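You operate a simulated robot arm through the tools that you are given. There is no shell and no other tool. Be economical: measure what you need, move in short steps, check, and stop when the job is done.

Carry out the task below with a simulated two-armed robot. There is one attempt and no reset: what you move stays moved.

Task
Set the length stop at 50 mm, butt the square offcut to it and tap the jig bush home.
Fine: hold the stop pin out while the other hand slides the stop; offcut along the track; fingers clear of the blow; mallet back.

The check looks at the end state, three seconds after you hand in, the way a careful person would. Anything else that was tipped, shoved, dropped, spilled or broken makes it a failure.

Robot
Two 7-joint arms with two-finger parallel grippers on one trunk, on a base that drives. Base frame: it is fixed to the floor where the robot stands at the start and does not move with it; the origin is under the middle of the robot, x ahead of it, y to its left, z up; the surface under the hand at the start is at about z = 80. Units: cm, degrees, N and s.
The left shoulder is at the start at [7, 13.4, 122.6], the right one opposite. With the tool pointing down near the work surface each hand reaches from about 10 to 62 cm from the robot's upright axis, wherever it stands, measured 20 degrees to its own side. Places, roughly: guide bush [50, -40, 80]; length stop [50, 0, 90]; red fence [50, -80, 80]; stop pin [50, 20, 90]. Payload 1.57 kg a hand.
The TCP of each hand is the grasp point between the finger pads, 3 cm short of the fingertips. In the tool frame z runs along the fingers and y along their closing line. The gripper opens to 8 cm. The fingers are 1.7 cm wide and 1.2 cm thick; the gripper's body (4 by 8.2 cm) begins 8 cm behind the TCP.
Orientation is that of the tool frame in the base frame, as a unit quaternion [x, y, z, w]. With the fingers straight down and closing along the base's y, the tool's x points along the base's -x, its y along +y and its z along -z.

Tools
- The arms move only by the tool nudge_tool. It takes "left_deltas", "right_deltas" or both (then of equal length, played together; a hand with none holds still); each is a list that holds one entry, the list of rows, each a list of 7 numbers: the shift along the base's x, y, z in cm, then the turn, a rotation vector about the base's x, y, z in degrees, then the finger opening in cm, from 0 to 8. In form: [[[tx, ty, tz, wx, wy, wz, jaw], ...]]. A call has 1 to 20 rows; each row shifts and turns the commanded pose from where the row before left it. A row lasts 0.2 s, in which the tool goes at most 5 cm and 8.6 degrees; a call with a longer step from one row to the next is refused whole, and so is a gripper value outside its range. A pose out of reach is approached as far as the arm can. The call stops where the force on the tool passes 40 N (or 10 N more than at its start, if that is more) or the arm is blocked; 0.2 s more then pass. Each finger travels about 15.3 cm/s and halts on what it meets, pressing with about 26 N; the grip force reading is that of the motor and also rises with nothing between the fingers. The clock runs only during rows and for 0.2 s after the last one: add rows that do not move to give the fingers time. The reply holds the time, the measured pose of the TCP, the force on the tool along the base axes, the opening and the grip force, in the units named above and with some noise, with the torque about the TCP (base axes, N m) and any sound that the robot's microphone picked up.
- Cameras (640 x 400 px; columns grow to the right, rows downward): "scene" is now at [11.9, -4.08, 143.63]; the picture's right is [-0.51, -0.86, 0.00], its down [-0.62, 0.37, -0.69] and it looks along [0.59, -0.35, -0.73] (base axes); focal length 227 px, centre (320, 200). "left" rides on the left gripper at [7.2, 0.7, -12.2] in its tool frame; the picture's right is [-0.09, 1.00, 0.00], its down [-0.84, -0.08, -0.54] and it looks along [-0.54, -0.05, 0.84] (tool axes); focal length 238 px, centre (320, 200). "right" rides on the right gripper at [7.2, -0.7, -12.2] in its tool frame; the picture's right is [0.09, 1.00, 0.00], its down [-0.84, 0.08, -0.54] and it looks along [-0.54, 0.05, 0.84] (tool axes); focal length 238 px, centre (320, 200). There is no depth. A picture from a camera that has moved, and an enlarged one, comes with that camera's place and axes in the base frame and with its lens.
- capture(camera): a new picture of that camera. The clock stands still meanwhile.
- lift_body(by): slides the trunk up (or, below 0, down) by that many cm; the arms and the scene camera ride with it, the base frame stays. It gives what a move gives, with no picture.
- drive_base(legs): drives the robot by 1 to 6 legs, each [ahead, left, turn to the left] in cm, cm and degrees, along the robot's own axes; the way and the turn of a leg run together, so that a leg with both is an arc; at most 150 cm and 180 degrees a leg. The arms and the cameras ride along, it lands a little off, and it stops where it bumps. It gives what a move gives.
- head_to(pan, tilt): turns the head with the scene camera to pan (to the left, within 86 degrees either way) and tilt (down, from -29 to 69), counted from straight ahead of the robot. It gives what a move gives.
- enlarge(camera, box): a new picture of the part [left, top, right, bottom] of that camera's present view, enlarged. The clock stands still meanwhile.
- finish_job(): hands the job in; it is judged then, once.

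Work in short steps. Places have to be worked out from the pictures, the camera data and where the tool is seen: move nearer, look again, correct. Check each grasp and each placing, and mend what went wrong. You have 120 turns and 100 pictures in all, those below and enlarged ones among them. Open the grippers and draw the arms clear of the work before you hand the job in, unless the task says otherwise; then end with one line.

The tools are called after ">>>" by a JSON object that holds its "method" and its "body". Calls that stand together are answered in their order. nudge_tool: Moves the arms, as the interface text tells. Its arguments: {"type":"object","properties":{"left_deltas":{"type":"array","items":{"type":"array","items":{"type":"array","items":{"type":"number"}}}},"right_deltas":{"type":"array","items":{"type":"array","items":{"type":"array","items":{"type":"number"}}}}},"required":[]} The other tools are called the same way: lift_body (by) slides the trunk up or down; drive_base (legs) drives the base; head_to (pan, tilt) turns the head that bears the scene camera; capture (camera) takes a picture; enlarge (camera, box) takes an enlarged picture of a part of a camera's view; finish_job () hands the job in.

At the start:

```text
clock: 0.0
left_tcp_pos: [38.95, -1.57, 122.27]
left_tcp_rot: [0.0, 1.0, -0.001, -0.001]
left_ft_force: [0.8, 0.4, 0.6]
left_moment: [-0.01, 0.0, 0.02]
left_width: 7.99
left_finger_force: 0.1
right_tcp_pos: [38.29, -38.13, 122.84]
right_tcp_rot: [-0.001, 1.0, 0.0, 0.001]
right_ft_force: [-0.8, 0.6, 0.2]
right_moment: [0.0, -0.02, 0.01]
right_width: 8.02
right_finger_force: 0.0
trunk travel left (down, up): [-80.0, 14.0]
robot x, y, heading: [-0.01, -0.34, 0.2]
head pan, tilt: [-30.9, 46.6]
```

scene: 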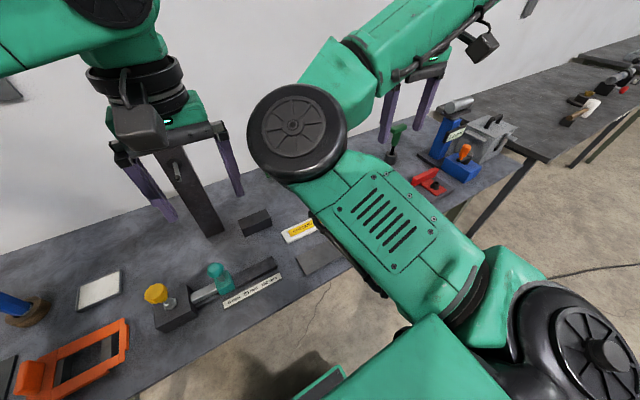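
right: 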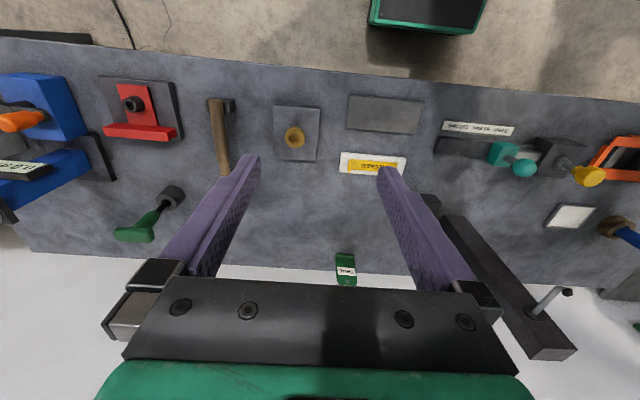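
left: 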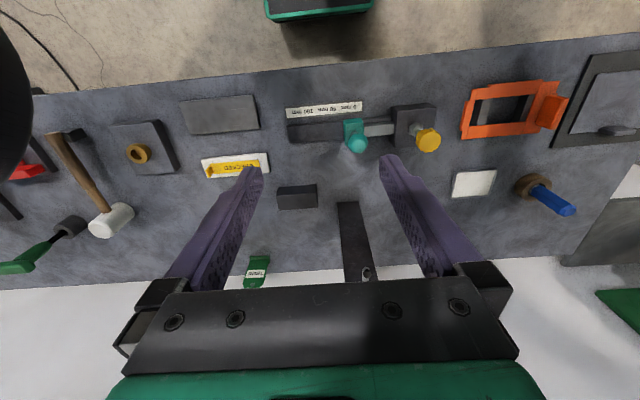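

The pictures show the length stop (teal knob, yellow pin), bush plate, mallet and offcuts. I enlarge the left camera view to read the labels and details.

>>> {"method": "enlarge", "body": {"camera": "left", "box": [270, 80, 470, 205]}}

>>> {"method": "enlarge", "body": {"camera": "left", "box": [20, 80, 300, 255]}}

>>> {"method": "enlarge", "body": {"camera": "scene", "box": [130, 200, 350, 340]}}

```text
3.20 times, centred on (370, 142) of left
camera zoom: at [31.74, -0.93, 134.35], right [0.09, 1.0, 0.0], down [0.84, -0.08, 0.54], along [0.54, -0.05, -0.84], focal length 763 px, centre (160, 384)
```

zoom: 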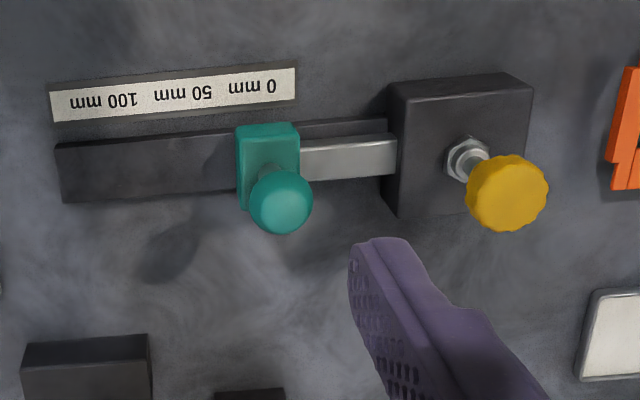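

```text
2.29 times, centred on (160, 168) of left
camera zoom: at [31.74, -0.93, 134.35], right [0.09, 1.0, 0.0], down [0.84, -0.08, 0.54], along [0.54, -0.05, -0.84], focal length 545 px, centre (686, 274)
```

zoom: 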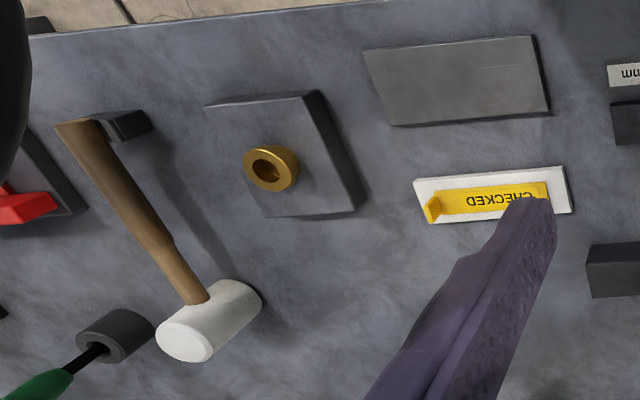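

```text
2.86 times, centred on (240, 270) of scene
camera zoom: at [11.9, -4.08, 143.63], right [-0.51, -0.86, 0.0], down [-0.62, 0.37, -0.69], along [0.59, -0.35, -0.73], focal length 649 px, centre (549, 0)
```

zoom: 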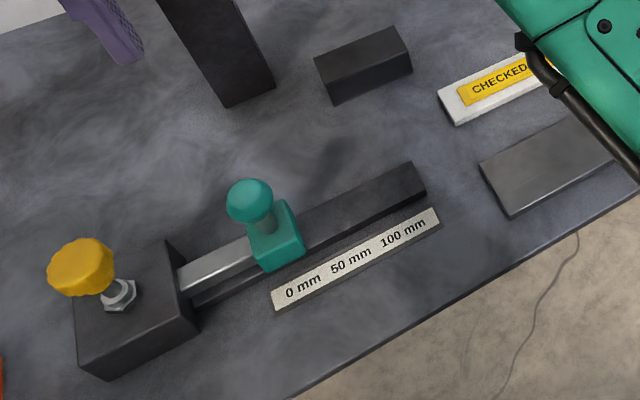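

I clear the hands sideways and turn the head to the stop, for an unobstructed overview of the bench.

>>> {"method": "nudge_tool", "body": {"left_deltas": [[[-2, 4, 0, 0, 0, 0, 8], [-2, 4, 0, 0, 0, 0, 8], [-2, 4, 0, 0, 0, 0, 8], [-2, 4, 0, 0, 0, 0, 8], [-2, 4, 0, 0, 0, 0, 8], [0, 4, 0, 0, 0, 0, 8], [0, 4, 0, 0, 0, 0, 8]]], "right_deltas": [[[-2, 0, 0, 0, 0, 0, 8], [-2, 0, 0, 0, 0, 0, 8], [-2, 0, 0, 0, 0, 0, 8], [-2, 0, 0, 0, 0, 0, 8], [-2, 0, 0, 0, 0, 0, 8], [-2, 0, 0, 0, 0, 0, 8], [0, 0, 0, 0, 0, 0, 8]]]}}

>>> {"method": "head_to", "body": {"pan": 0, "tilt": 50}}

>>> {"method": "capture", "body": {"camera": "scene"}}

>>> {"method": "capture", "body": {"camera": "left"}}

>>> {"method": "capture", "body": {"camera": "right"}}

```text
clock: 1.6
left_tcp_pos: [29.04, 26.48, 122.11]
left_tcp_rot: [0.002, 1.0, -0.002, 0.0]
left_ft_force: [-0.3, 0.1, -0.3]
left_moment: [-0.03, 0.01, -0.03]
left_width: 8.02
left_finger_force: 0.1
right_tcp_pos: [26.15, -38.27, 122.85]
right_tcp_rot: [0.0, 1.0, -0.002, 0.0]
right_ft_force: [0.0, -0.4, -0.1]
right_moment: [0.03, 0.02, 0.01]
right_width: 8.0
right_finger_force: 0.0
right hand out of reach, approached as far as the arm can: row 3
trunk travel left (down, up): [-80.0, 14.0]
robot x, y, heading: [-0.23, -0.1, -0.2]
head pan, tilt: [-30.9, 46.6]
```

```text
clock: 2.6
left_tcp_pos: [29.12, 26.4, 122.16]
left_tcp_rot: [0.0, 1.0, 0.0, -0.001]
left_ft_force: [0.5, -0.5, 0.1]
left_moment: [0.03, -0.02, 0.01]
left_width: 8.0
left_finger_force: 0.0
right_tcp_pos: [26.13, -38.4, 122.8]
right_tcp_rot: [-0.001, 1.0, 0.0, 0.0]
right_ft_force: [0.5, -0.5, -0.5]
right_moment: [-0.01, 0.0, -0.03]
right_width: 8.01
right_finger_force: 0.1
trunk travel left (down, up): [-80.0, 14.0]
robot x, y, heading: [0.0, 0.28, 0.1]
head pan, tilt: [0.0, 50.0]
```

```text
93 pictures are left
camera scene: at [12.71, 0.0, 143.17], right [0.0, -1.0, 0.0], down [-0.77, 0.0, -0.64], along [0.64, 0.0, -0.77], focal length 227 px, centre (320, 200)
```

scene: 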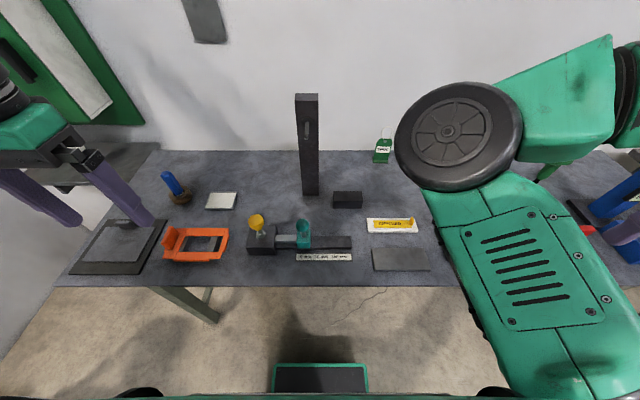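

```text
92 pictures are left
camera left: at [21.87, 26.98, 134.27], right [0.09, 1.0, 0.0], down [0.84, -0.08, 0.54], along [0.54, -0.05, -0.84], focal length 238 px, centre (320, 200)
```

left: 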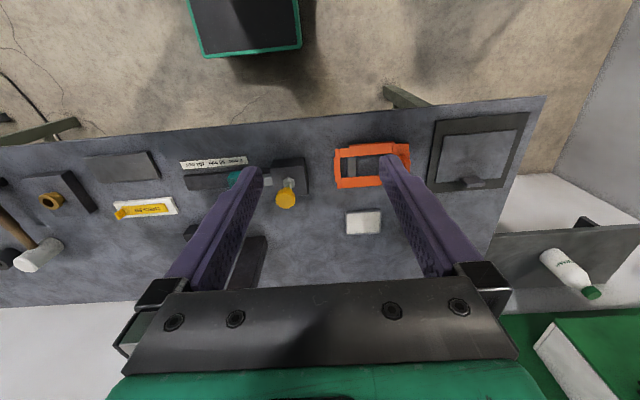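

```text
91 pictures are left
camera right: at [19.05, -39.22, 135.05], right [-0.09, 1.0, 0.0], down [0.84, 0.08, 0.54], along [0.54, 0.05, -0.84], focal length 238 px, centre (320, 200)
```

right: 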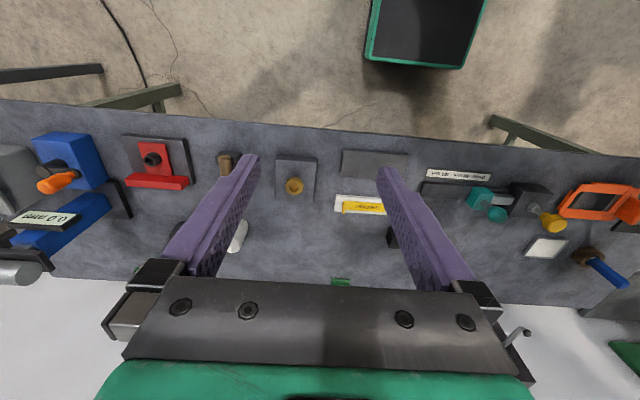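

The bench is visible now; I enlarge the area of the stop and offcut candidates.

>>> {"method": "enlarge", "body": {"camera": "scene", "box": [200, 170, 440, 290]}}

>>> {"method": "enlarge", "body": {"camera": "scene", "box": [280, 80, 400, 220]}}

>>> {"method": "enlarge", "body": {"camera": "right", "box": [0, 100, 240, 280]}}

```text
2.67 times, centred on (320, 230) of scene
camera zoom: at [12.71, 0.0, 143.17], right [0.0, -1.0, 0.0], down [-0.77, 0.0, -0.64], along [0.64, 0.0, -0.77], focal length 606 px, centre (320, 120)
```

zoom: 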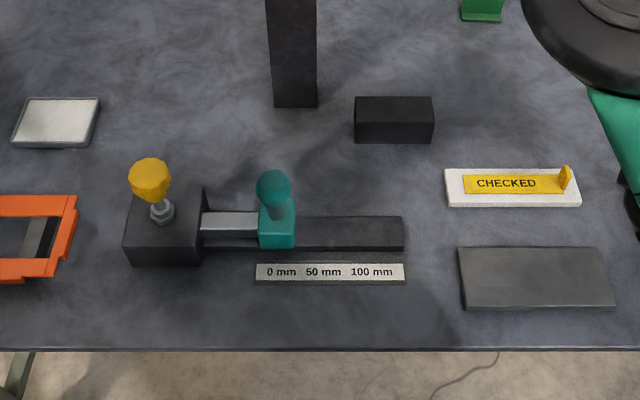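

```text
2.86 times, centred on (340, 150) of scene
camera zoom: at [12.71, 0.0, 143.17], right [0.0, -1.0, 0.0], down [-0.77, 0.0, -0.64], along [0.64, 0.0, -0.77], focal length 649 px, centre (263, 343)
```

zoom: 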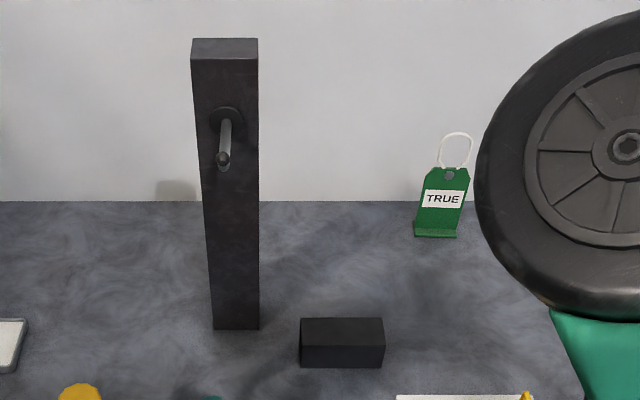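

```text
2.22 times, centred on (120, 190) of right
camera zoom: at [19.05, -39.22, 135.05], right [-0.09, 1.0, 0.0], down [0.84, 0.08, 0.54], along [0.54, 0.05, -0.84], focal length 530 px, centre (764, 222)
```

zoom: 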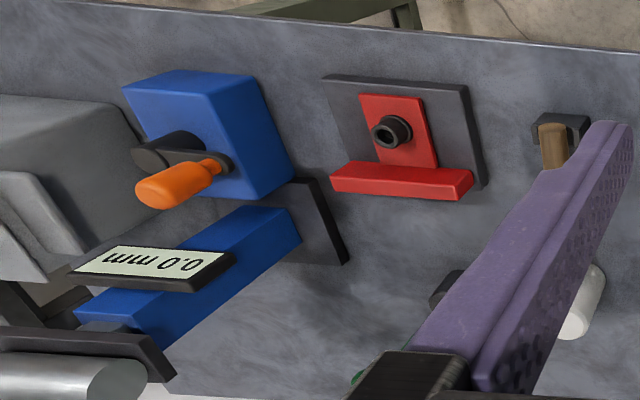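

By two-view triangulation, the yellow pin knob is at about [48, 17.4, 92] and the teal knob at about [48.3, 5, 89]. I bring the left hand above the pin and the right hand part way, then look.

>>> {"method": "nudge_tool", "body": {"left_deltas": [[[3, -1.5, -2, 0, 0, 0, 8], [3, -1.5, -2, 0, 0, 0, 8], [3, -1.5, -2, 0, 0, 0, 8], [3, -1.5, -2, 0, 0, 0, 8], [3, -1.5, -2, 0, 0, 0, 8], [3, -1.5, -2, 0, 0, 0, 8], [0, 0, 0, 0, 0, 0, 6], [0, 0, 0, 0, 0, 0, 6]]], "right_deltas": [[[3, 3, -2, 0, 0, 0, 8], [3, 4, -2, 0, 0, 0, 8], [3, 4, -2, 0, 0, 0, 8], [3, 4, -2, 0, 0, 0, 8], [3, 4, -2, 0, 0, 0, 8], [3, 4, -2, 0, 0, 0, 8], [2, 4, -2, 0, 0, 0, 6], [0, 0, 0, 0, 0, 0, 6]]]}}

>>> {"method": "capture", "body": {"camera": "left"}}

>>> {"method": "capture", "body": {"camera": "right"}}

>>> {"method": "capture", "body": {"camera": "scene"}}

```text
refused: row 2 steps farther than a row can; nothing moved
```

```text
87 pictures are left
camera left: at [21.87, 26.98, 134.27], right [0.09, 1.0, 0.0], down [0.84, -0.08, 0.54], along [0.54, -0.05, -0.84], focal length 238 px, centre (320, 200)
```

left: 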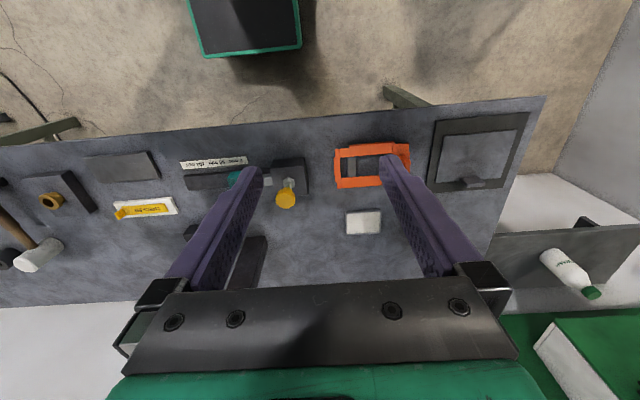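

```text
86 pictures are left
camera right: at [19.05, -39.22, 135.05], right [-0.09, 1.0, 0.0], down [0.84, 0.08, 0.54], along [0.54, 0.05, -0.84], focal length 238 px, centre (320, 200)
```

right: 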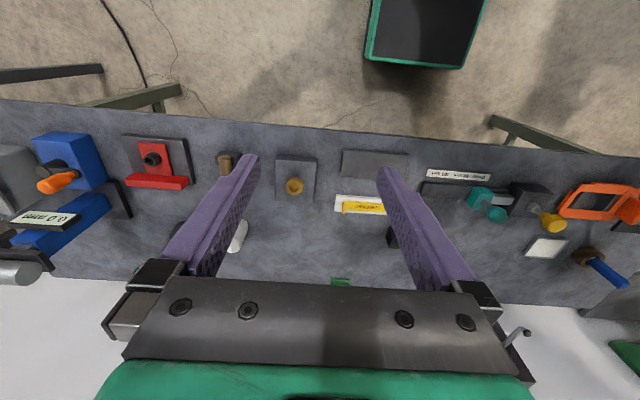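

```text
85 pictures are left
camera scene: at [12.71, 0.0, 143.17], right [0.0, -1.0, 0.0], down [-0.77, 0.0, -0.64], along [0.64, 0.0, -0.77], focal length 227 px, centre (320, 200)
```

scene: 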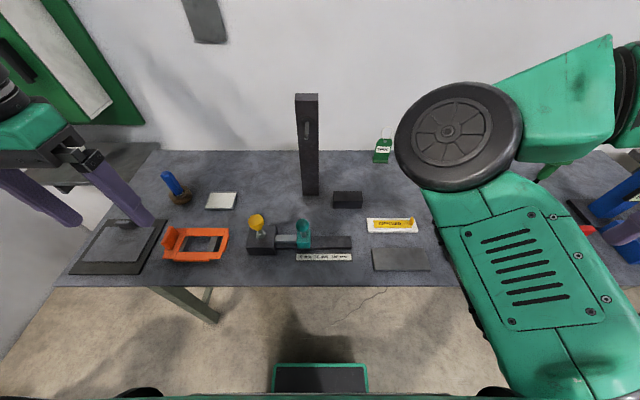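

Refused for a step over 5 cm; I resend with smaller steps (and will only look once it has worked).

>>> {"method": "nudge_tool", "body": {"left_deltas": [[[2, -1, -1.5, 0, 0, 0, 8], [2, -1, -1.5, 0, 0, 0, 8], [2, -1, -1.5, 0, 0, 0, 8], [2, -1, -1.5, 0, 0, 0, 8], [2, -1, -1.5, 0, 0, 0, 8], [2, -1, -1.5, 0, 0, 0, 8], [2, -1, -1, 0, 0, 0, 6], [2, -1, -1, 0, 0, 0, 6], [2, -1, -1, 0, 0, 0, 6], [0, 0, 0, 0, 0, 0, 6]]], "right_deltas": [[[2, 3, -2, 0, 0, 0, 8], [2, 3, -2, 0, 0, 0, 8], [2, 3, -2, 0, 0, 0, 8], [2, 3, -2, 0, 0, 0, 8], [2, 3, -2, 0, 0, 0, 8], [2, 3, -2, 0, 0, 0, 8], [2, 3, -1, 0, 0, 0, 6], [2, 3, 0, 0, 0, 0, 6], [2, 3, 0, 0, 0, 0, 6], [0, 0, 0, 0, 0, 0, 6]]]}}

```text
clock: 4.8
left_tcp_pos: [46.91, 17.3, 110.21]
left_tcp_rot: [0.0, 1.0, -0.001, 0.0]
left_ft_force: [-0.2, -0.3, 0.7]
left_moment: [0.04, 0.02, -0.01]
left_width: 5.99
left_finger_force: 0.1
right_tcp_pos: [47.37, -33.82, 112.98]
right_tcp_rot: [0.001, 1.0, 0.0, 0.0]
right_ft_force: [-0.5, 0.6, -0.1]
right_moment: [-0.03, -0.01, 0.0]
right_width: 5.98
right_finger_force: 0.1
right hand out of reach, approached as far as the arm can: row 1, 2, 3, 4, 5, 6, 7, 8, 9
trunk travel left (down, up): [-80.0, 14.0]
robot x, y, heading: [-0.24, 0.12, 0.0]
head pan, tilt: [0.0, 50.0]
```

The left hand is over the pin, but the right one lagged in y. I look at the left view and the scene.

>>> {"method": "capture", "body": {"camera": "left"}}

>>> {"method": "capture", "body": {"camera": "scene"}}

```text
84 pictures are left
camera left: at [39.78, 17.94, 122.35], right [0.09, 1.0, 0.0], down [0.84, -0.08, 0.54], along [0.54, -0.05, -0.84], focal length 238 px, centre (320, 200)
```

left: 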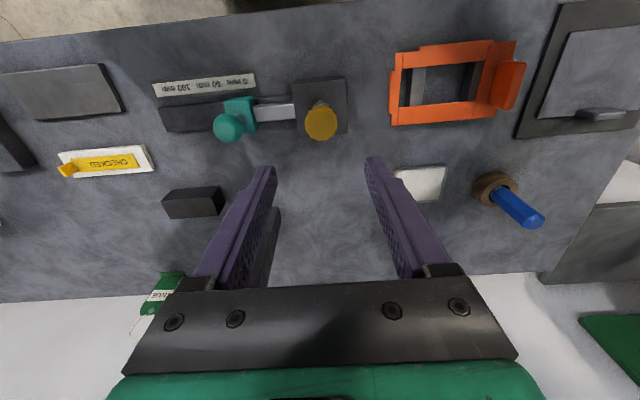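

```text
83 pictures are left
camera scene: at [12.63, 0.02, 143.17], right [0.0, -1.0, 0.0], down [-0.77, 0.0, -0.64], along [0.64, 0.0, -0.77], focal length 227 px, centre (320, 200)
```

scene: 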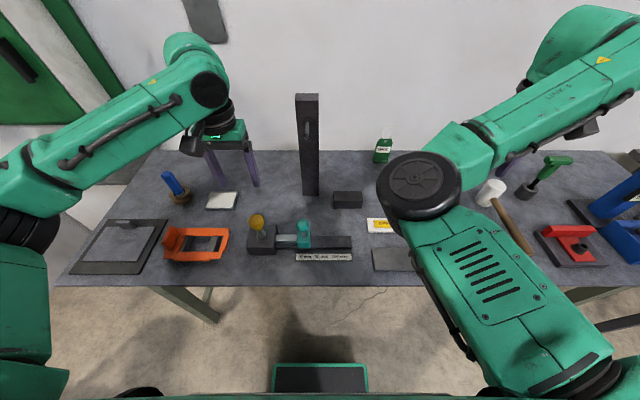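

Left view confirms the pin knob at about [47.9, 17.3, 92]. I try moving the right hand further inward.

>>> {"method": "nudge_tool", "body": {"right_deltas": [[[0, 3, 0, 0, 0, 0, 6], [0, 3, 0, 0, 0, 0, 6], [0, 3, 0, 0, 0, 0, 6], [0, 0, 0, 0, 0, 0, 6], [0, 0, 0, 0, 0, 0, 6]]]}}

>>> {"method": "capture", "body": {"camera": "scene"}}

```text
clock: 6.0
left_tcp_pos: [47.09, 17.22, 110.3]
left_tcp_rot: [0.0, 1.0, 0.0, 0.0]
left_ft_force: [0.1, -0.5, -0.9]
left_moment: [0.03, 0.03, 0.0]
left_width: 6.0
left_finger_force: 0.1
right_tcp_pos: [52.18, -29.4, 113.53]
right_tcp_rot: [0.001, 1.0, 0.0, 0.0]
right_ft_force: [0.6, -0.5, -0.4]
right_moment: [0.0, -0.06, -0.02]
right_width: 5.98
right_finger_force: 0.0
right hand out of reach, approached as far as the arm can: row 1, 2, 3
trunk travel left (down, up): [-80.0, 14.0]
robot x, y, heading: [0.12, -0.5, -0.3]
head pan, tilt: [0.0, 50.0]
```

```text
82 pictures are left
camera scene: at [12.71, 0.04, 143.17], right [0.0, -1.0, 0.0], down [-0.77, 0.0, -0.64], along [0.64, 0.0, -0.77], focal length 227 px, centre (320, 200)
```

scene: 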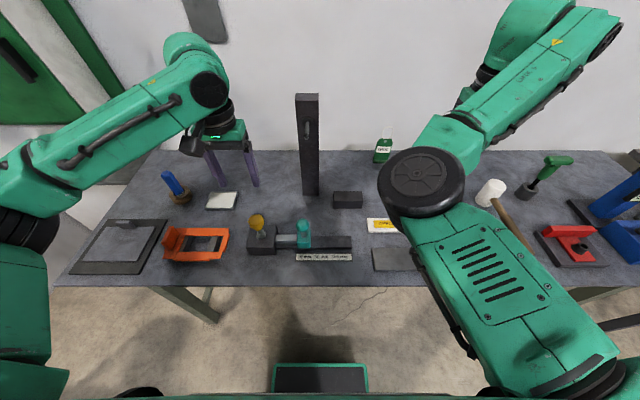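

The right arm seems stuck on a wrist-roll or swivel limit. Round knobs can be gripped at any yaw, so I try letting the tool yaw left while it moves inward.

>>> {"method": "nudge_tool", "body": {"right_deltas": [[[0, 0, 0, 0, 0, 8, 6], [0, 0, 0, 0, 0, 8, 6], [0, 2, 0, 0, 0, 8, 6], [0, 3, 0, 0, 0, 8, 6], [0, 3, 0, 0, 0, 8, 6], [0, 3, 0, 0, 0, 0, 6], [0, 0, 0, 0, 0, 0, 6]]]}}

```text
clock: 7.6
left_tcp_pos: [47.02, 17.23, 110.21]
left_tcp_rot: [0.0, 1.0, 0.0, 0.0]
left_ft_force: [0.4, -0.2, 0.4]
left_moment: [-0.01, 0.01, 0.01]
left_width: 5.98
left_finger_force: 0.2
right_tcp_pos: [56.85, -21.09, 113.74]
right_tcp_rot: [-0.342, 0.94, 0.0, 0.0]
right_ft_force: [-0.5, 0.6, 0.2]
right_moment: [-0.02, -0.02, 0.01]
right_width: 6.01
right_finger_force: 0.1
right hand out of reach, approached as far as the arm can: row 3, 4, 5, 6
trunk travel left (down, up): [-80.0, 14.0]
robot x, y, heading: [0.24, -0.34, 0.0]
head pan, tilt: [0.0, 50.0]
```

It's making progress along an arc, so the upper arm is at its inner limit and the arm is straightening. I continue inward to see whether the elbow passes through straight to elbow-out.

>>> {"method": "nudge_tool", "body": {"right_deltas": [[[0, 3, 0, 0, 0, 4, 6], [0, 3, 0, 0, 0, 4, 6], [0, 3, 0, 0, 0, 4, 6], [0, 3, 0, 0, 0, 0, 6], [0, 0, 0, 0, 0, 0, 6], [0, 0, 0, 0, 0, 0, 6]]]}}

>>> {"method": "capture", "body": {"camera": "scene"}}

```text
clock: 9.0
left_tcp_pos: [47.05, 17.32, 110.28]
left_tcp_rot: [-0.001, 1.0, 0.001, 0.001]
left_ft_force: [0.0, -0.2, -0.8]
left_moment: [0.01, -0.02, -0.01]
left_width: 6.03
left_finger_force: 0.1
right_tcp_pos: [58.51, -9.47, 114.01]
right_tcp_rot: [-0.438, 0.899, -0.001, 0.0]
right_ft_force: [1.0, -0.2, -0.8]
right_moment: [0.04, 0.0, -0.01]
right_width: 6.0
right_finger_force: 0.0
right hand out of reach, approached as far as the arm can: row 1, 2
trunk travel left (down, up): [-80.0, 14.0]
robot x, y, heading: [-0.1, -0.19, -0.1]
head pan, tilt: [0.0, 50.0]
```

```text
81 pictures are left
camera scene: at [12.73, 0.01, 143.16], right [0.0, -1.0, 0.0], down [-0.77, 0.0, -0.64], along [0.64, 0.0, -0.77], focal length 227 px, centre (320, 200)
```

scene: 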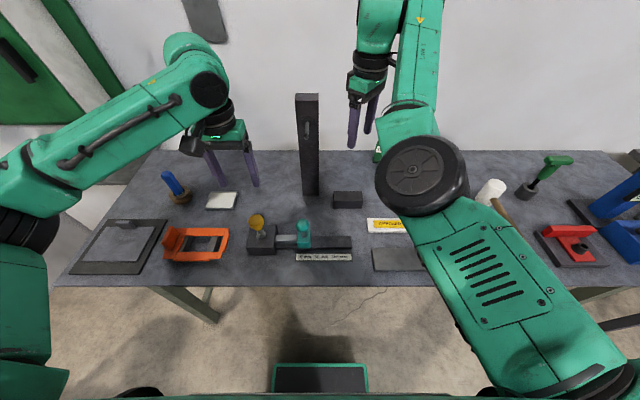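

The arm has straightened and is reachable again. I continue inward and then pull back so the elbow goes outward.

>>> {"method": "nudge_tool", "body": {"right_deltas": [[[0, 3, 0, 0, 0, 0, 6], [0, 3, 0, 0, 0, 0, 6], [0, 2, 0, 0, 0, 0, 6], [-2, 1.5, 0, 0, 0, 0, 6], [-2, 1, 0, 0, 0, 0, 6], [-2, 1, 0, 0, 0, 0, 6], [0, 0, 0, 0, 0, 0, 6], [0, 0, 0, 0, 0, 0, 6]]]}}

>>> {"method": "capture", "body": {"camera": "scene"}}

```text
clock: 10.8
left_tcp_pos: [47.12, 17.23, 110.32]
left_tcp_rot: [0.0, 1.0, 0.0, 0.001]
left_ft_force: [0.3, -0.7, 0.0]
left_moment: [0.0, -0.03, 0.01]
left_width: 6.01
left_finger_force: 0.1
right_tcp_pos: [54.95, 1.63, 114.06]
right_tcp_rot: [-0.437, 0.9, 0.001, 0.001]
right_ft_force: [0.3, 0.4, 0.4]
right_moment: [0.01, -0.01, 0.01]
right_width: 5.99
right_finger_force: 0.1
right hand out of reach, approached as far as the arm can: row 2, 3, 4, 5, 6
trunk travel left (down, up): [-80.0, 14.0]
robot x, y, heading: [0.12, -0.12, 0.1]
head pan, tilt: [0.0, 50.0]
```

```text
80 pictures are left
camera scene: at [12.73, 0.05, 143.16], right [0.0, -1.0, 0.0], down [-0.77, 0.0, -0.64], along [0.64, 0.0, -0.77], focal length 227 px, centre (320, 200)
```

scene: 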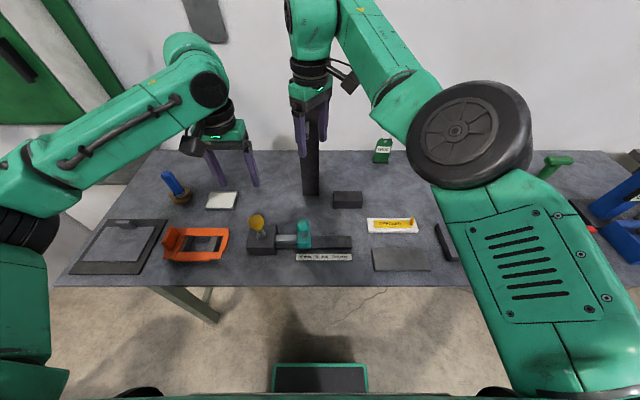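

The elbow is outward now. I draw the hand toward the teal knob while unwinding the yaw.

>>> {"method": "nudge_tool", "body": {"right_deltas": [[[-1, 0.5, 0, 0, 0, -8, 6], [-1, 0.5, 0, 0, 0, -8, 6], [-1, 0.5, 0, 0, 0, -8, 6], [-1, 0.5, 0, 0, 0, -8, 6], [-1, 0, 0, 0, 0, -8, 6], [0, 0, 0, 0, 0, -8, 6], [0, 0, 0, 0, 0, 0, 6], [0, 0, 0, 0, 0, 0, 6]]]}}

>>> {"method": "capture", "body": {"camera": "scene"}}

```text
clock: 12.6
left_tcp_pos: [47.09, 17.32, 110.2]
left_tcp_rot: [0.0, 1.0, 0.0, 0.0]
left_ft_force: [-0.6, -0.4, -0.6]
left_moment: [-0.03, -0.02, 0.0]
left_width: 6.01
left_finger_force: 0.1
right_tcp_pos: [58.23, -5.93, 115.11]
right_tcp_rot: [-0.036, 0.999, 0.0, 0.0]
right_ft_force: [0.4, -0.4, 0.0]
right_moment: [-0.02, 0.0, -0.01]
right_width: 5.97
right_finger_force: 0.1
right hand out of reach, approached as far as the arm can: row 1, 2, 3, 4, 5, 6
trunk travel left (down, up): [-80.0, 14.0]
robot x, y, heading: [-0.17, 0.28, 0.2]
head pan, tilt: [0.0, 50.0]
```

```text
79 pictures are left
camera scene: at [12.74, 0.08, 143.16], right [0.0, -1.0, 0.0], down [-0.77, 0.0, -0.64], along [0.64, 0.0, -0.77], focal length 227 px, centre (320, 200)
```

scene: 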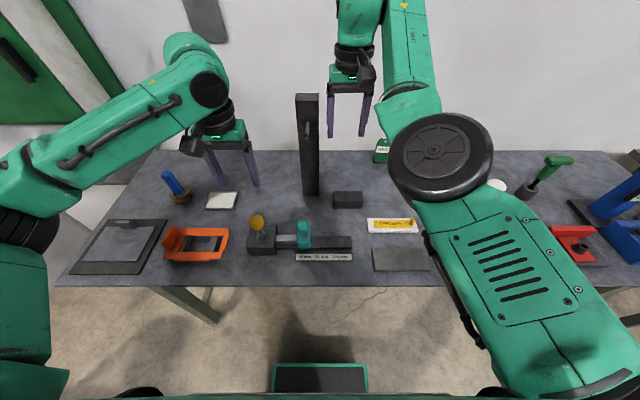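

Unwinding pushed it back, so the hand needs more left yaw as it comes inward. I yaw to about +90° (fingers closing along x) while moving to the knob.

>>> {"method": "nudge_tool", "body": {"right_deltas": [[[0, 0, 0, 0, 0, 8, 6], [0, 0, 0, 0, 0, 8, 6], [0, 0, 0, 0, 0, 8, 6], [0, 0, 0, 0, 0, 8, 6], [0, 0, 0, 0, 0, 8, 6], [0, 0, 0, 0, 0, 8, 6], [0, 0, 0, 0, 0, 8, 6], [0, 1, 0, 0, 0, 8, 6], [0, 1, 0, 0, 0, 8, 6], [0, 1, 0, 0, 0, 8, 6], [0, 0, 0, 0, 0, 6, 6], [0, 0, 0, 0, 0, 0, 6], [0, 0, 0, 0, 0, 0, 6]]]}}

```text
clock: 15.4
left_tcp_pos: [47.09, 17.3, 110.28]
left_tcp_rot: [-0.001, 1.0, 0.0, 0.0]
left_ft_force: [-0.5, 0.2, -0.2]
left_moment: [0.01, -0.04, 0.01]
left_width: 6.02
left_finger_force: 0.0
right_tcp_pos: [57.57, -3.07, 115.03]
right_tcp_rot: [0.707, -0.707, 0.0, 0.0]
right_ft_force: [-0.1, 0.6, -0.2]
right_moment: [0.02, -0.01, -0.02]
right_width: 5.99
right_finger_force: 0.0
right hand out of reach, approached as far as the arm can: row 10
trunk travel left (down, up): [-80.0, 14.0]
robot x, y, heading: [-0.15, -0.32, -0.0]
head pan, tilt: [0.0, 50.0]
```

Yaw is now 90°. I move toward above the teal knob.

>>> {"method": "nudge_tool", "body": {"right_deltas": [[[-1, 1, 0, 0, 0, 0, 6], [-1, 1, 0, 0, 0, 0, 6], [-1, 1, 0, 0, 0, 0, 6], [-1, 1, 0, 0, 0, 0, 6], [-1, 1, 0, 0, 0, 0, 6], [-1, 1, 0, 0, 0, 0, 6], [-1, 1, 0, 0, 0, 0, 6], [-1, 0.5, 0, 0, 0, 0, 6], [-1, 0, 0, 0, 0, 0, 6], [-0.5, 0, 0, 0, 0, 0, 6], [0, 0, 0, 0, 0, 0, 6]]]}}

>>> {"method": "capture", "body": {"camera": "scene"}}

>>> {"method": "capture", "body": {"camera": "right"}}

```text
clock: 17.8
left_tcp_pos: [47.03, 17.27, 110.27]
left_tcp_rot: [0.0, 1.0, 0.0, 0.0]
left_ft_force: [0.5, 0.5, -1.1]
left_moment: [0.0, 0.01, -0.02]
left_width: 6.0
left_finger_force: 0.2
right_tcp_pos: [52.6, 4.84, 116.14]
right_tcp_rot: [0.707, -0.707, 0.0, 0.0]
right_ft_force: [-0.2, 1.2, 0.2]
right_moment: [0.0, -0.01, 0.0]
right_width: 6.04
right_finger_force: 0.1
right hand out of reach, approached as far as the arm can: row 3, 4, 5, 6, 7, 8, 9, 10
trunk travel left (down, up): [-80.0, 14.0]
robot x, y, heading: [0.0, -0.05, -0.1]
head pan, tilt: [0.0, 50.0]
```

```text
78 pictures are left
camera scene: at [12.73, 0.05, 143.16], right [0.0, -1.0, 0.0], down [-0.77, 0.0, -0.64], along [0.64, 0.0, -0.77], focal length 227 px, centre (320, 200)
```

scene: 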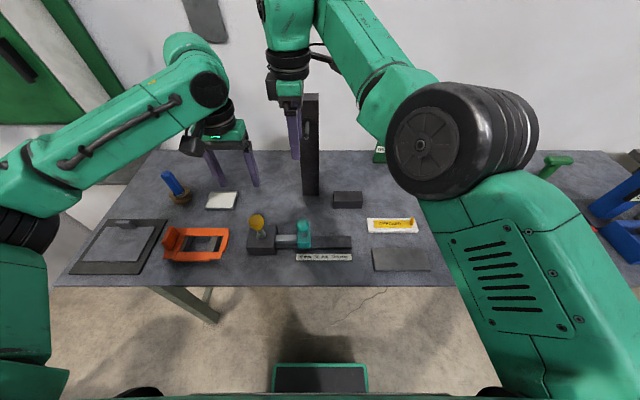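

```text
77 pictures are left
camera right: at [53.48, -2.38, 128.34], right [-1.0, -0.09, 0.0], down [-0.08, 0.84, 0.54], along [-0.05, 0.54, -0.84], focal length 238 px, centre (320, 200)
```

right: 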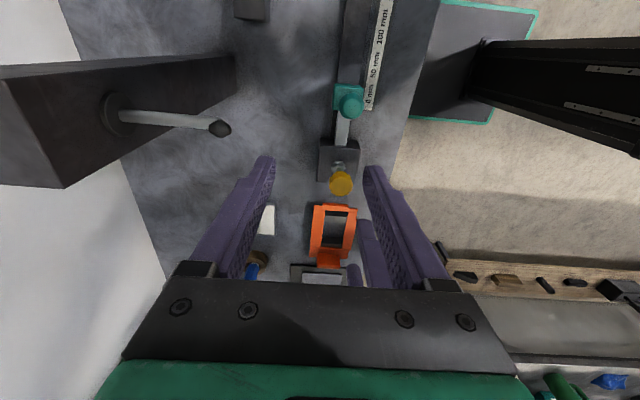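

The hand is still too high for comfortable reach; I lower it to about z=101 (clear of the knobs) and pull toward the knob.

>>> {"method": "nudge_tool", "body": {"right_deltas": [[[0, 0, -2, 0, 0, 0, 6], [0, 0, -2, 0, 0, 0, 6], [0, 0, -2, 0, 0, 0, 6], [0, 0, -2, 0, 0, 0, 6], [0, 0, -2, 0, 0, 0, 6], [0, 0, -2, 0, 0, 0, 6], [-1, 0, -2, 0, 0, 0, 6], [-1, 0, 0, 0, 0, 0, 6], [-1, 0, 0, 0, 0, 0, 6], [-1, 0, 0, 0, 0, 0, 6], [0, 0, 0, 0, 0, 0, 6]]]}}

>>> {"method": "capture", "body": {"camera": "scene"}}

```text
clock: 20.2
left_tcp_pos: [47.12, 17.33, 110.28]
left_tcp_rot: [0.001, 1.0, 0.0, 0.0]
left_ft_force: [-0.7, 0.6, -1.0]
left_moment: [-0.02, 0.01, -0.02]
left_width: 5.99
left_finger_force: 0.1
right_tcp_pos: [54.04, 6.58, 102.46]
right_tcp_rot: [0.708, -0.707, 0.001, 0.001]
right_ft_force: [0.1, -0.3, -0.2]
right_moment: [0.02, 0.0, 0.01]
right_width: 6.02
right_finger_force: 0.1
right hand out of reach, approached as far as the arm can: row 1, 2, 3, 5, 7, 8, 9, 10
trunk travel left (down, up): [-80.0, 14.0]
robot x, y, heading: [0.11, 0.28, -0.1]
head pan, tilt: [0.0, 50.0]
```

```text
76 pictures are left
camera scene: at [12.72, 0.04, 143.16], right [0.0, -1.0, 0.0], down [-0.77, 0.0, -0.64], along [0.64, 0.0, -0.77], focal length 227 px, centre (320, 200)
```

scene: 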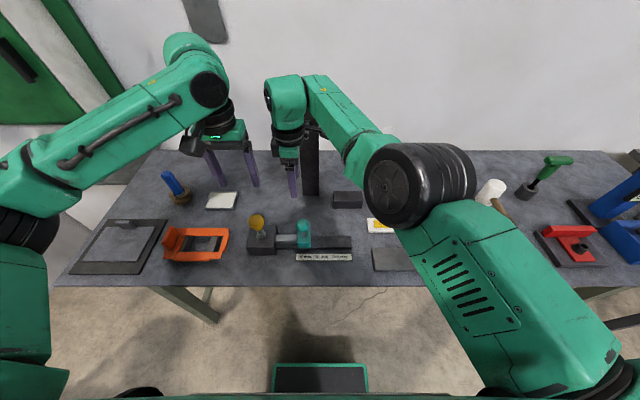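

A limit line sits about 6 cm in front of where I need the hand. Driving the base back 8 cm gives both arms better poses; both hands are above everything, so it's safe.

>>> {"method": "drive_base", "body": {"legs": [[-8, 0, 0]]}}

>>> {"method": "capture", "body": {"camera": "scene"}}

>>> {"method": "capture", "body": {"camera": "right"}}

```text
clock: 21.2
left_tcp_pos: [39.45, 17.32, 110.05]
left_tcp_rot: [0.001, 1.0, 0.001, -0.003]
left_ft_force: [-0.4, -0.4, 0.2]
left_moment: [-0.02, 0.04, -0.02]
left_width: 5.99
left_finger_force: 0.0
right_tcp_pos: [46.51, 6.56, 102.14]
right_tcp_rot: [-0.707, 0.708, 0.001, -0.003]
right_ft_force: [-0.4, 0.0, 0.7]
right_moment: [0.02, 0.01, 0.0]
right_width: 5.99
right_finger_force: 0.1
trunk travel left (down, up): [-80.0, 14.0]
robot x, y, heading: [-7.98, 0.14, 0.2]
head pan, tilt: [0.0, 50.0]
```

```text
75 pictures are left
camera scene: at [5.28, 0.05, 143.11], right [0.0, -1.0, 0.0], down [-0.77, 0.0, -0.64], along [0.64, 0.0, -0.77], focal length 227 px, centre (320, 200)
```

scene: 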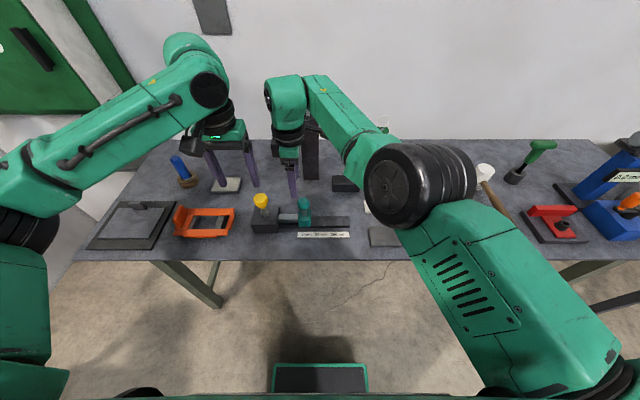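

```text
74 pictures are left
camera right: at [47.27, -0.81, 114.47], right [-1.0, -0.09, 0.01], down [-0.07, 0.84, 0.54], along [-0.05, 0.54, -0.84], focal length 238 px, centre (320, 200)
```

right: 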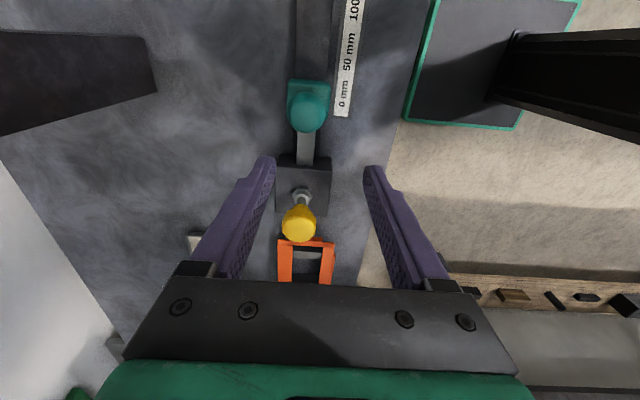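

Right camera confirms the teal knob at [47.9, 4.9] and the pin knob at [48.2, 17.2]. I align both hands over them and lower partially.

>>> {"method": "nudge_tool", "body": {"left_deltas": [[[2, 0, 0, 0, 0, 0, 6], [2, 0, 0, 0, 0, 0, 6], [2, 0, 0, 0, 0, 0, 6], [2, 0, 0, 0, 0, 0, 6], [0.7, 0, -2, 0, 0, 0, 6], [0, 0, -2, 0, 0, 0, 6], [0, 0, -2, 0, 0, 0, 6], [0, 0, -2, 0, 0, 0, 6]]], "right_deltas": [[[0.7, -0.8, 0, 0, 0, 0, 6], [0.7, -0.8, 0, 0, 0, 0, 6], [0, 0, -1, 0, 0, 0, 6], [0, 0, -1, 0, 0, 0, 6], [0, 0, -1, 0, 0, 0, 6], [0, 0, -1, 0, 0, 0, 6], [0, 0, -1, 0, 0, 0, 6], [0, 0, 0, 0, 0, 0, 6]]]}}

>>> {"method": "capture", "body": {"camera": "left"}}

>>> {"method": "capture", "body": {"camera": "right"}}

```text
clock: 23.0
left_tcp_pos: [47.84, 17.24, 102.2]
left_tcp_rot: [0.002, 1.0, 0.0, 0.0]
left_ft_force: [-0.3, 0.2, -0.3]
left_moment: [0.0, -0.02, 0.01]
left_width: 5.96
left_finger_force: 0.1
right_tcp_pos: [47.41, 4.63, 97.37]
right_tcp_rot: [-0.707, 0.707, 0.0, 0.0]
right_ft_force: [0.5, 0.3, 0.5]
right_moment: [-0.03, -0.01, 0.02]
right_width: 6.0
right_finger_force: 0.1
trunk travel left (down, up): [-80.0, 14.0]
robot x, y, heading: [-7.81, -0.03, 0.1]
head pan, tilt: [0.0, 50.0]
```

```text
73 pictures are left
camera left: at [40.57, 17.91, 114.37], right [0.09, 1.0, 0.0], down [0.84, -0.08, 0.54], along [0.54, -0.05, -0.84], focal length 238 px, centre (320, 200)
```

left: 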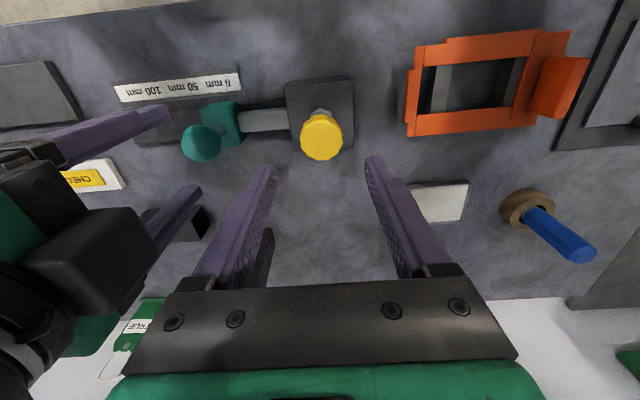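

```text
72 pictures are left
camera right: at [48.18, -2.58, 109.55], right [-1.0, -0.09, 0.0], down [-0.08, 0.84, 0.54], along [-0.05, 0.54, -0.84], focal length 238 px, centre (320, 200)
```

right: 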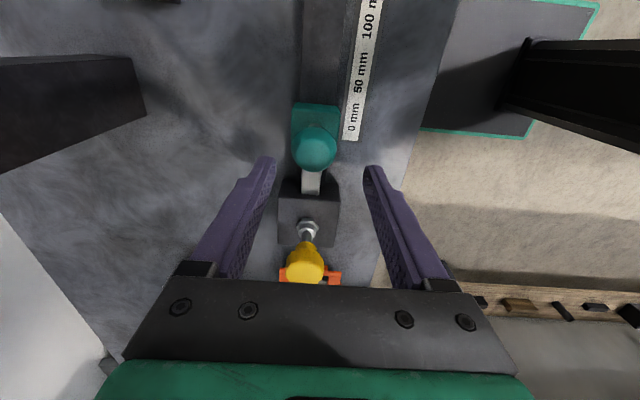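

Both hands centred within 0.5 cm. I lower them onto the knobs with open fingers, correcting small offsets.

>>> {"method": "nudge_tool", "body": {"left_deltas": [[[0.1, 0.1, -2, 0, 0, 0, 6], [0, 0, -2, 0, 0, 0, 6], [0, 0, -1.5, 0, 0, 0, 6], [0, 0, -1.5, 0, 0, 0, 6], [0, 0, -1.5, 0, 0, 0, 6], [0, 0, -1.0, 0, 0, 0, 6], [0, 0, 0, 0, 0, 0, 6], [0, 0, 0, 0, 0, 0, 6]]], "right_deltas": [[[0.5, 0.3, -1.2, 0, 0, 0, 6], [0, 0, -1.2, 0, 0, 0, 6], [0, 0, -1.2, 0, 0, 0, 6], [0, 0, -1.2, 0, 0, 0, 6], [0, 0, -1.2, 0, 0, 0, 6], [0, 0, -1.2, 0, 0, 0, 6], [0, 0, 0, 0, 0, 0, 6], [0, 0, 0, 0, 0, 0, 6]]]}}

>>> {"method": "capture", "body": {"camera": "left"}}

>>> {"method": "capture", "body": {"camera": "right"}}

```text
clock: 24.8
left_tcp_pos: [47.83, 17.42, 92.62]
left_tcp_rot: [0.001, 1.0, 0.0, 0.0]
left_ft_force: [-0.9, 0.2, -1.3]
left_moment: [-0.02, -0.04, 0.01]
left_width: 6.03
left_finger_force: 0.0
right_tcp_pos: [46.83, 3.87, 90.46]
right_tcp_rot: [-0.707, 0.707, -0.001, 0.0]
right_ft_force: [-0.1, 0.7, -0.5]
right_moment: [0.02, 0.0, 0.01]
right_width: 5.99
right_finger_force: 0.0
right hand out of reach, approached as far as the arm can: row 1, 6
trunk travel left (down, up): [-80.0, 14.0]
robot x, y, heading: [-7.92, -0.09, -0.1]
head pan, tilt: [0.0, 50.0]
```

```text
71 pictures are left
camera left: at [40.66, 18.07, 104.8], right [0.09, 1.0, 0.0], down [0.84, -0.08, 0.54], along [0.54, -0.05, -0.84], focal length 238 px, centre (320, 200)
```

left: 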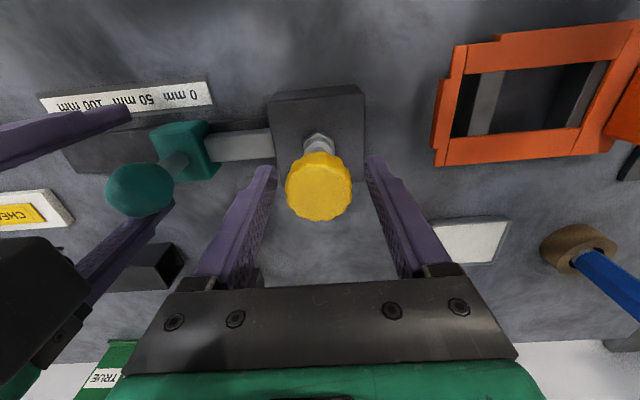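

```text
70 pictures are left
camera right: at [47.58, -3.42, 102.66], right [-1.0, -0.09, 0.0], down [-0.08, 0.84, 0.54], along [-0.05, 0.54, -0.84], focal length 238 px, centre (320, 200)
```

right: 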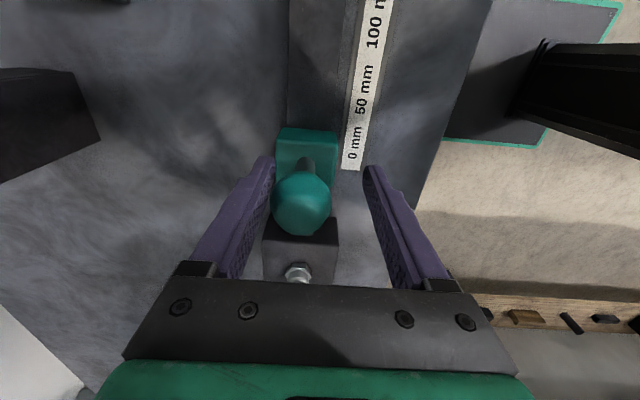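

The right hand is at its reach edge here (knob is about 1.2 cm further in x and 1 cm in y). I raise both hands and shift the base 15 cm left and 4 cm forward, which puts both targets in comfortable zones.

>>> {"method": "nudge_tool", "body": {"left_deltas": [[[0, 0, 2, 0, 0, 0, 6], [0, 0, 2, 0, 0, 0, 6], [0, 0, 2, 0, 0, 0, 6], [0, 0, 2, 0, 0, 0, 6], [0, 0, 2, 0, 0, 0, 6], [0, 0, 2, 0, 0, 0, 6], [0, 0, 0, 0, 0, 0, 6]]], "right_deltas": [[[0, 0, 2, 0, 0, 0, 6], [0, 0, 2, 0, 0, 0, 6], [0, 0, 2, 0, 0, 0, 6], [0, 0, 2, 0, 0, 0, 6], [0, 0, 2, 0, 0, 0, 6], [0, 0, 2, 0, 0, 0, 6], [0, 0, 0, 0, 0, 0, 6]]]}}

>>> {"method": "drive_base", "body": {"legs": [[0, 15, 0], [4, 0, 0]]}}

>>> {"method": "nudge_tool", "body": {"left_deltas": [[[-1, -3, 0, 0, 0, 0, 6], [-1, -3, 0, 0, 0, 0, 6], [-1, -3, 0, 0, 0, 0, 6], [-1, -3, 0, 0, 0, 0, 6], [0, -3, 0, 0, 0, 0, 6], [0, 0, 0, 0, 0, 0, 6]]], "right_deltas": [[[-1, -3, 0, 0, 0, 0, 6], [-1, -3, 0, 0, 0, 0, 6], [0, -3, 0, 0, 0, 0, 6], [0, -3, 0, 0, 0, 0, 6], [0, -2, 0, 0, 0, 0, 6], [0, 0, 0, 0, 0, 0, 6]]]}}

>>> {"method": "capture", "body": {"camera": "scene"}}

```text
clock: 26.4
left_tcp_pos: [47.84, 17.31, 104.77]
left_tcp_rot: [0.0, 1.0, 0.0, -0.001]
left_ft_force: [0.3, 1.1, 0.5]
left_moment: [0.02, 0.02, 0.04]
left_width: 6.0
left_finger_force: 0.2
right_tcp_pos: [47.31, 4.12, 102.58]
right_tcp_rot: [-0.707, 0.708, 0.001, -0.002]
right_ft_force: [1.0, -0.2, 0.5]
right_moment: [0.0, 0.02, 0.02]
right_width: 6.01
right_finger_force: 0.0
right hand out of reach, approached as far as the arm can: row 3
trunk travel left (down, up): [-80.0, 14.0]
robot x, y, heading: [-7.5, -0.2, -0.2]
head pan, tilt: [0.0, 50.0]
```

```text
clock: 28.3
left_tcp_pos: [51.15, 32.25, 105.16]
left_tcp_rot: [0.001, 1.0, 0.001, 0.002]
left_ft_force: [-0.3, -1.1, 0.6]
left_moment: [0.0, -0.05, 0.02]
left_width: 6.0
left_finger_force: 0.1
right_tcp_pos: [50.78, 18.98, 102.79]
right_tcp_rot: [-0.706, 0.708, 0.0, 0.001]
right_ft_force: [-0.1, 0.7, -0.7]
right_moment: [0.01, -0.05, 0.02]
right_width: 5.99
right_finger_force: 0.0
trunk travel left (down, up): [-80.0, 14.0]
robot x, y, heading: [-4.07, 15.51, 0.1]
head pan, tilt: [0.0, 50.0]
```

```text
clock: 29.7
left_tcp_pos: [47.71, 17.47, 104.74]
left_tcp_rot: [0.001, 1.0, -0.002, 0.0]
left_ft_force: [-0.5, -0.1, -0.1]
left_moment: [-0.01, 0.02, -0.01]
left_width: 6.03
left_finger_force: 0.1
right_tcp_pos: [55.4, 7.59, 102.83]
right_tcp_rot: [-0.707, 0.708, 0.0, -0.003]
right_ft_force: [1.2, 0.2, -0.2]
right_moment: [-0.03, 0.0, -0.02]
right_width: 5.99
right_finger_force: 0.1
right hand out of reach, approached as far as the arm can: row 1, 2, 3, 4, 5
trunk travel left (down, up): [-80.0, 14.0]
robot x, y, heading: [-3.83, 15.03, 0.1]
head pan, tilt: [0.0, 50.0]
```

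```text
69 pictures are left
camera scene: at [8.78, 15.17, 143.16], right [0.0, -1.0, 0.0], down [-0.77, 0.0, -0.64], along [0.64, 0.0, -0.77], focal length 227 px, centre (320, 200)
```

scene: 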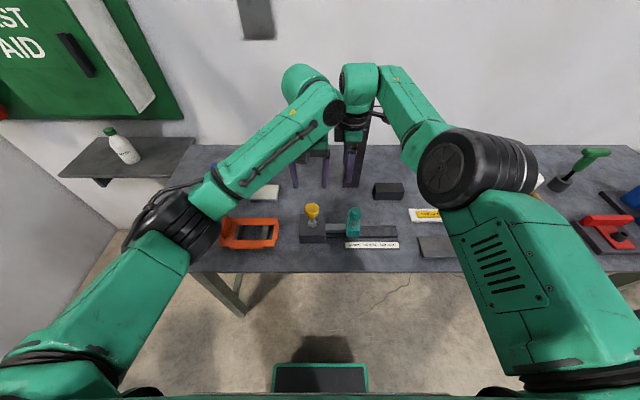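

The right gripper is drifting close to the post's lever (tip about [60, 3.4, 111]). I back the base off 8 cm first to regain clearance.

>>> {"method": "drive_base", "body": {"legs": [[-9, 0, 0]]}}

>>> {"method": "nudge_tool", "body": {"left_deltas": [[[0, 2, 1, 0, 0, 0, 6], [0, 2, 1, 0, 0, 0, 6], [0, 2, 0, 0, 0, 0, 6], [0, 2, 0, 0, 0, 0, 6], [0, 0, 0, 0, 0, 0, 6], [0, 0, 0, 0, 0, 0, 6]]], "right_deltas": [[[0, 0, 1, 8, 0, 0, 6], [0, 0, 1, 8, 0, 0, 6], [0, 0, 1, 8, 0, 0, 6], [0, 0, 1, 8, 0, 0, 6], [0, 0, 0, 8, 0, 0, 6], [0, 0, 0, 0, 0, 0, 6]]]}}

>>> {"method": "capture", "body": {"camera": "scene"}}

```text
clock: 30.8
left_tcp_pos: [38.93, 17.47, 104.71]
left_tcp_rot: [0.001, 1.0, 0.001, -0.002]
left_ft_force: [-0.5, 0.1, 0.3]
left_moment: [-0.02, -0.01, -0.02]
left_width: 6.01
left_finger_force: 0.1
right_tcp_pos: [46.43, 7.43, 102.67]
right_tcp_rot: [-0.706, 0.708, 0.002, -0.004]
right_ft_force: [-1.0, -0.4, -0.4]
right_moment: [0.03, 0.01, -0.02]
right_width: 5.98
right_finger_force: 0.0
trunk travel left (down, up): [-80.0, 14.0]
robot x, y, heading: [-13.25, 15.06, -0.2]
head pan, tilt: [0.0, 50.0]
```

```text
clock: 32.2
left_tcp_pos: [38.48, 25.42, 106.9]
left_tcp_rot: [0.0, 1.0, 0.0, 0.001]
left_ft_force: [0.2, -0.1, 0.5]
left_moment: [-0.05, -0.01, 0.02]
left_width: 6.01
left_finger_force: 0.1
right_tcp_pos: [47.47, 7.66, 106.7]
right_tcp_rot: [-0.664, 0.665, 0.243, 0.239]
right_ft_force: [-0.2, 0.1, -0.4]
right_moment: [-0.03, -0.02, -0.02]
right_width: 5.98
right_finger_force: 0.0
right hand out of reach, approached as far as the arm can: row 1, 2, 3
trunk travel left (down, up): [-80.0, 14.0]
robot x, y, heading: [-13.37, 15.12, -0.1]
head pan, tilt: [0.0, 50.0]
```

```text
68 pictures are left
camera scene: at [-0.48, 15.07, 143.17], right [0.0, -1.0, 0.0], down [-0.77, 0.0, -0.64], along [0.64, 0.0, -0.77], focal length 227 px, centre (320, 200)
```

scene: 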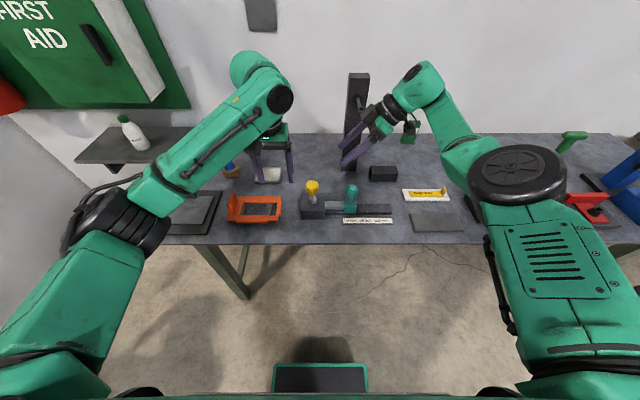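

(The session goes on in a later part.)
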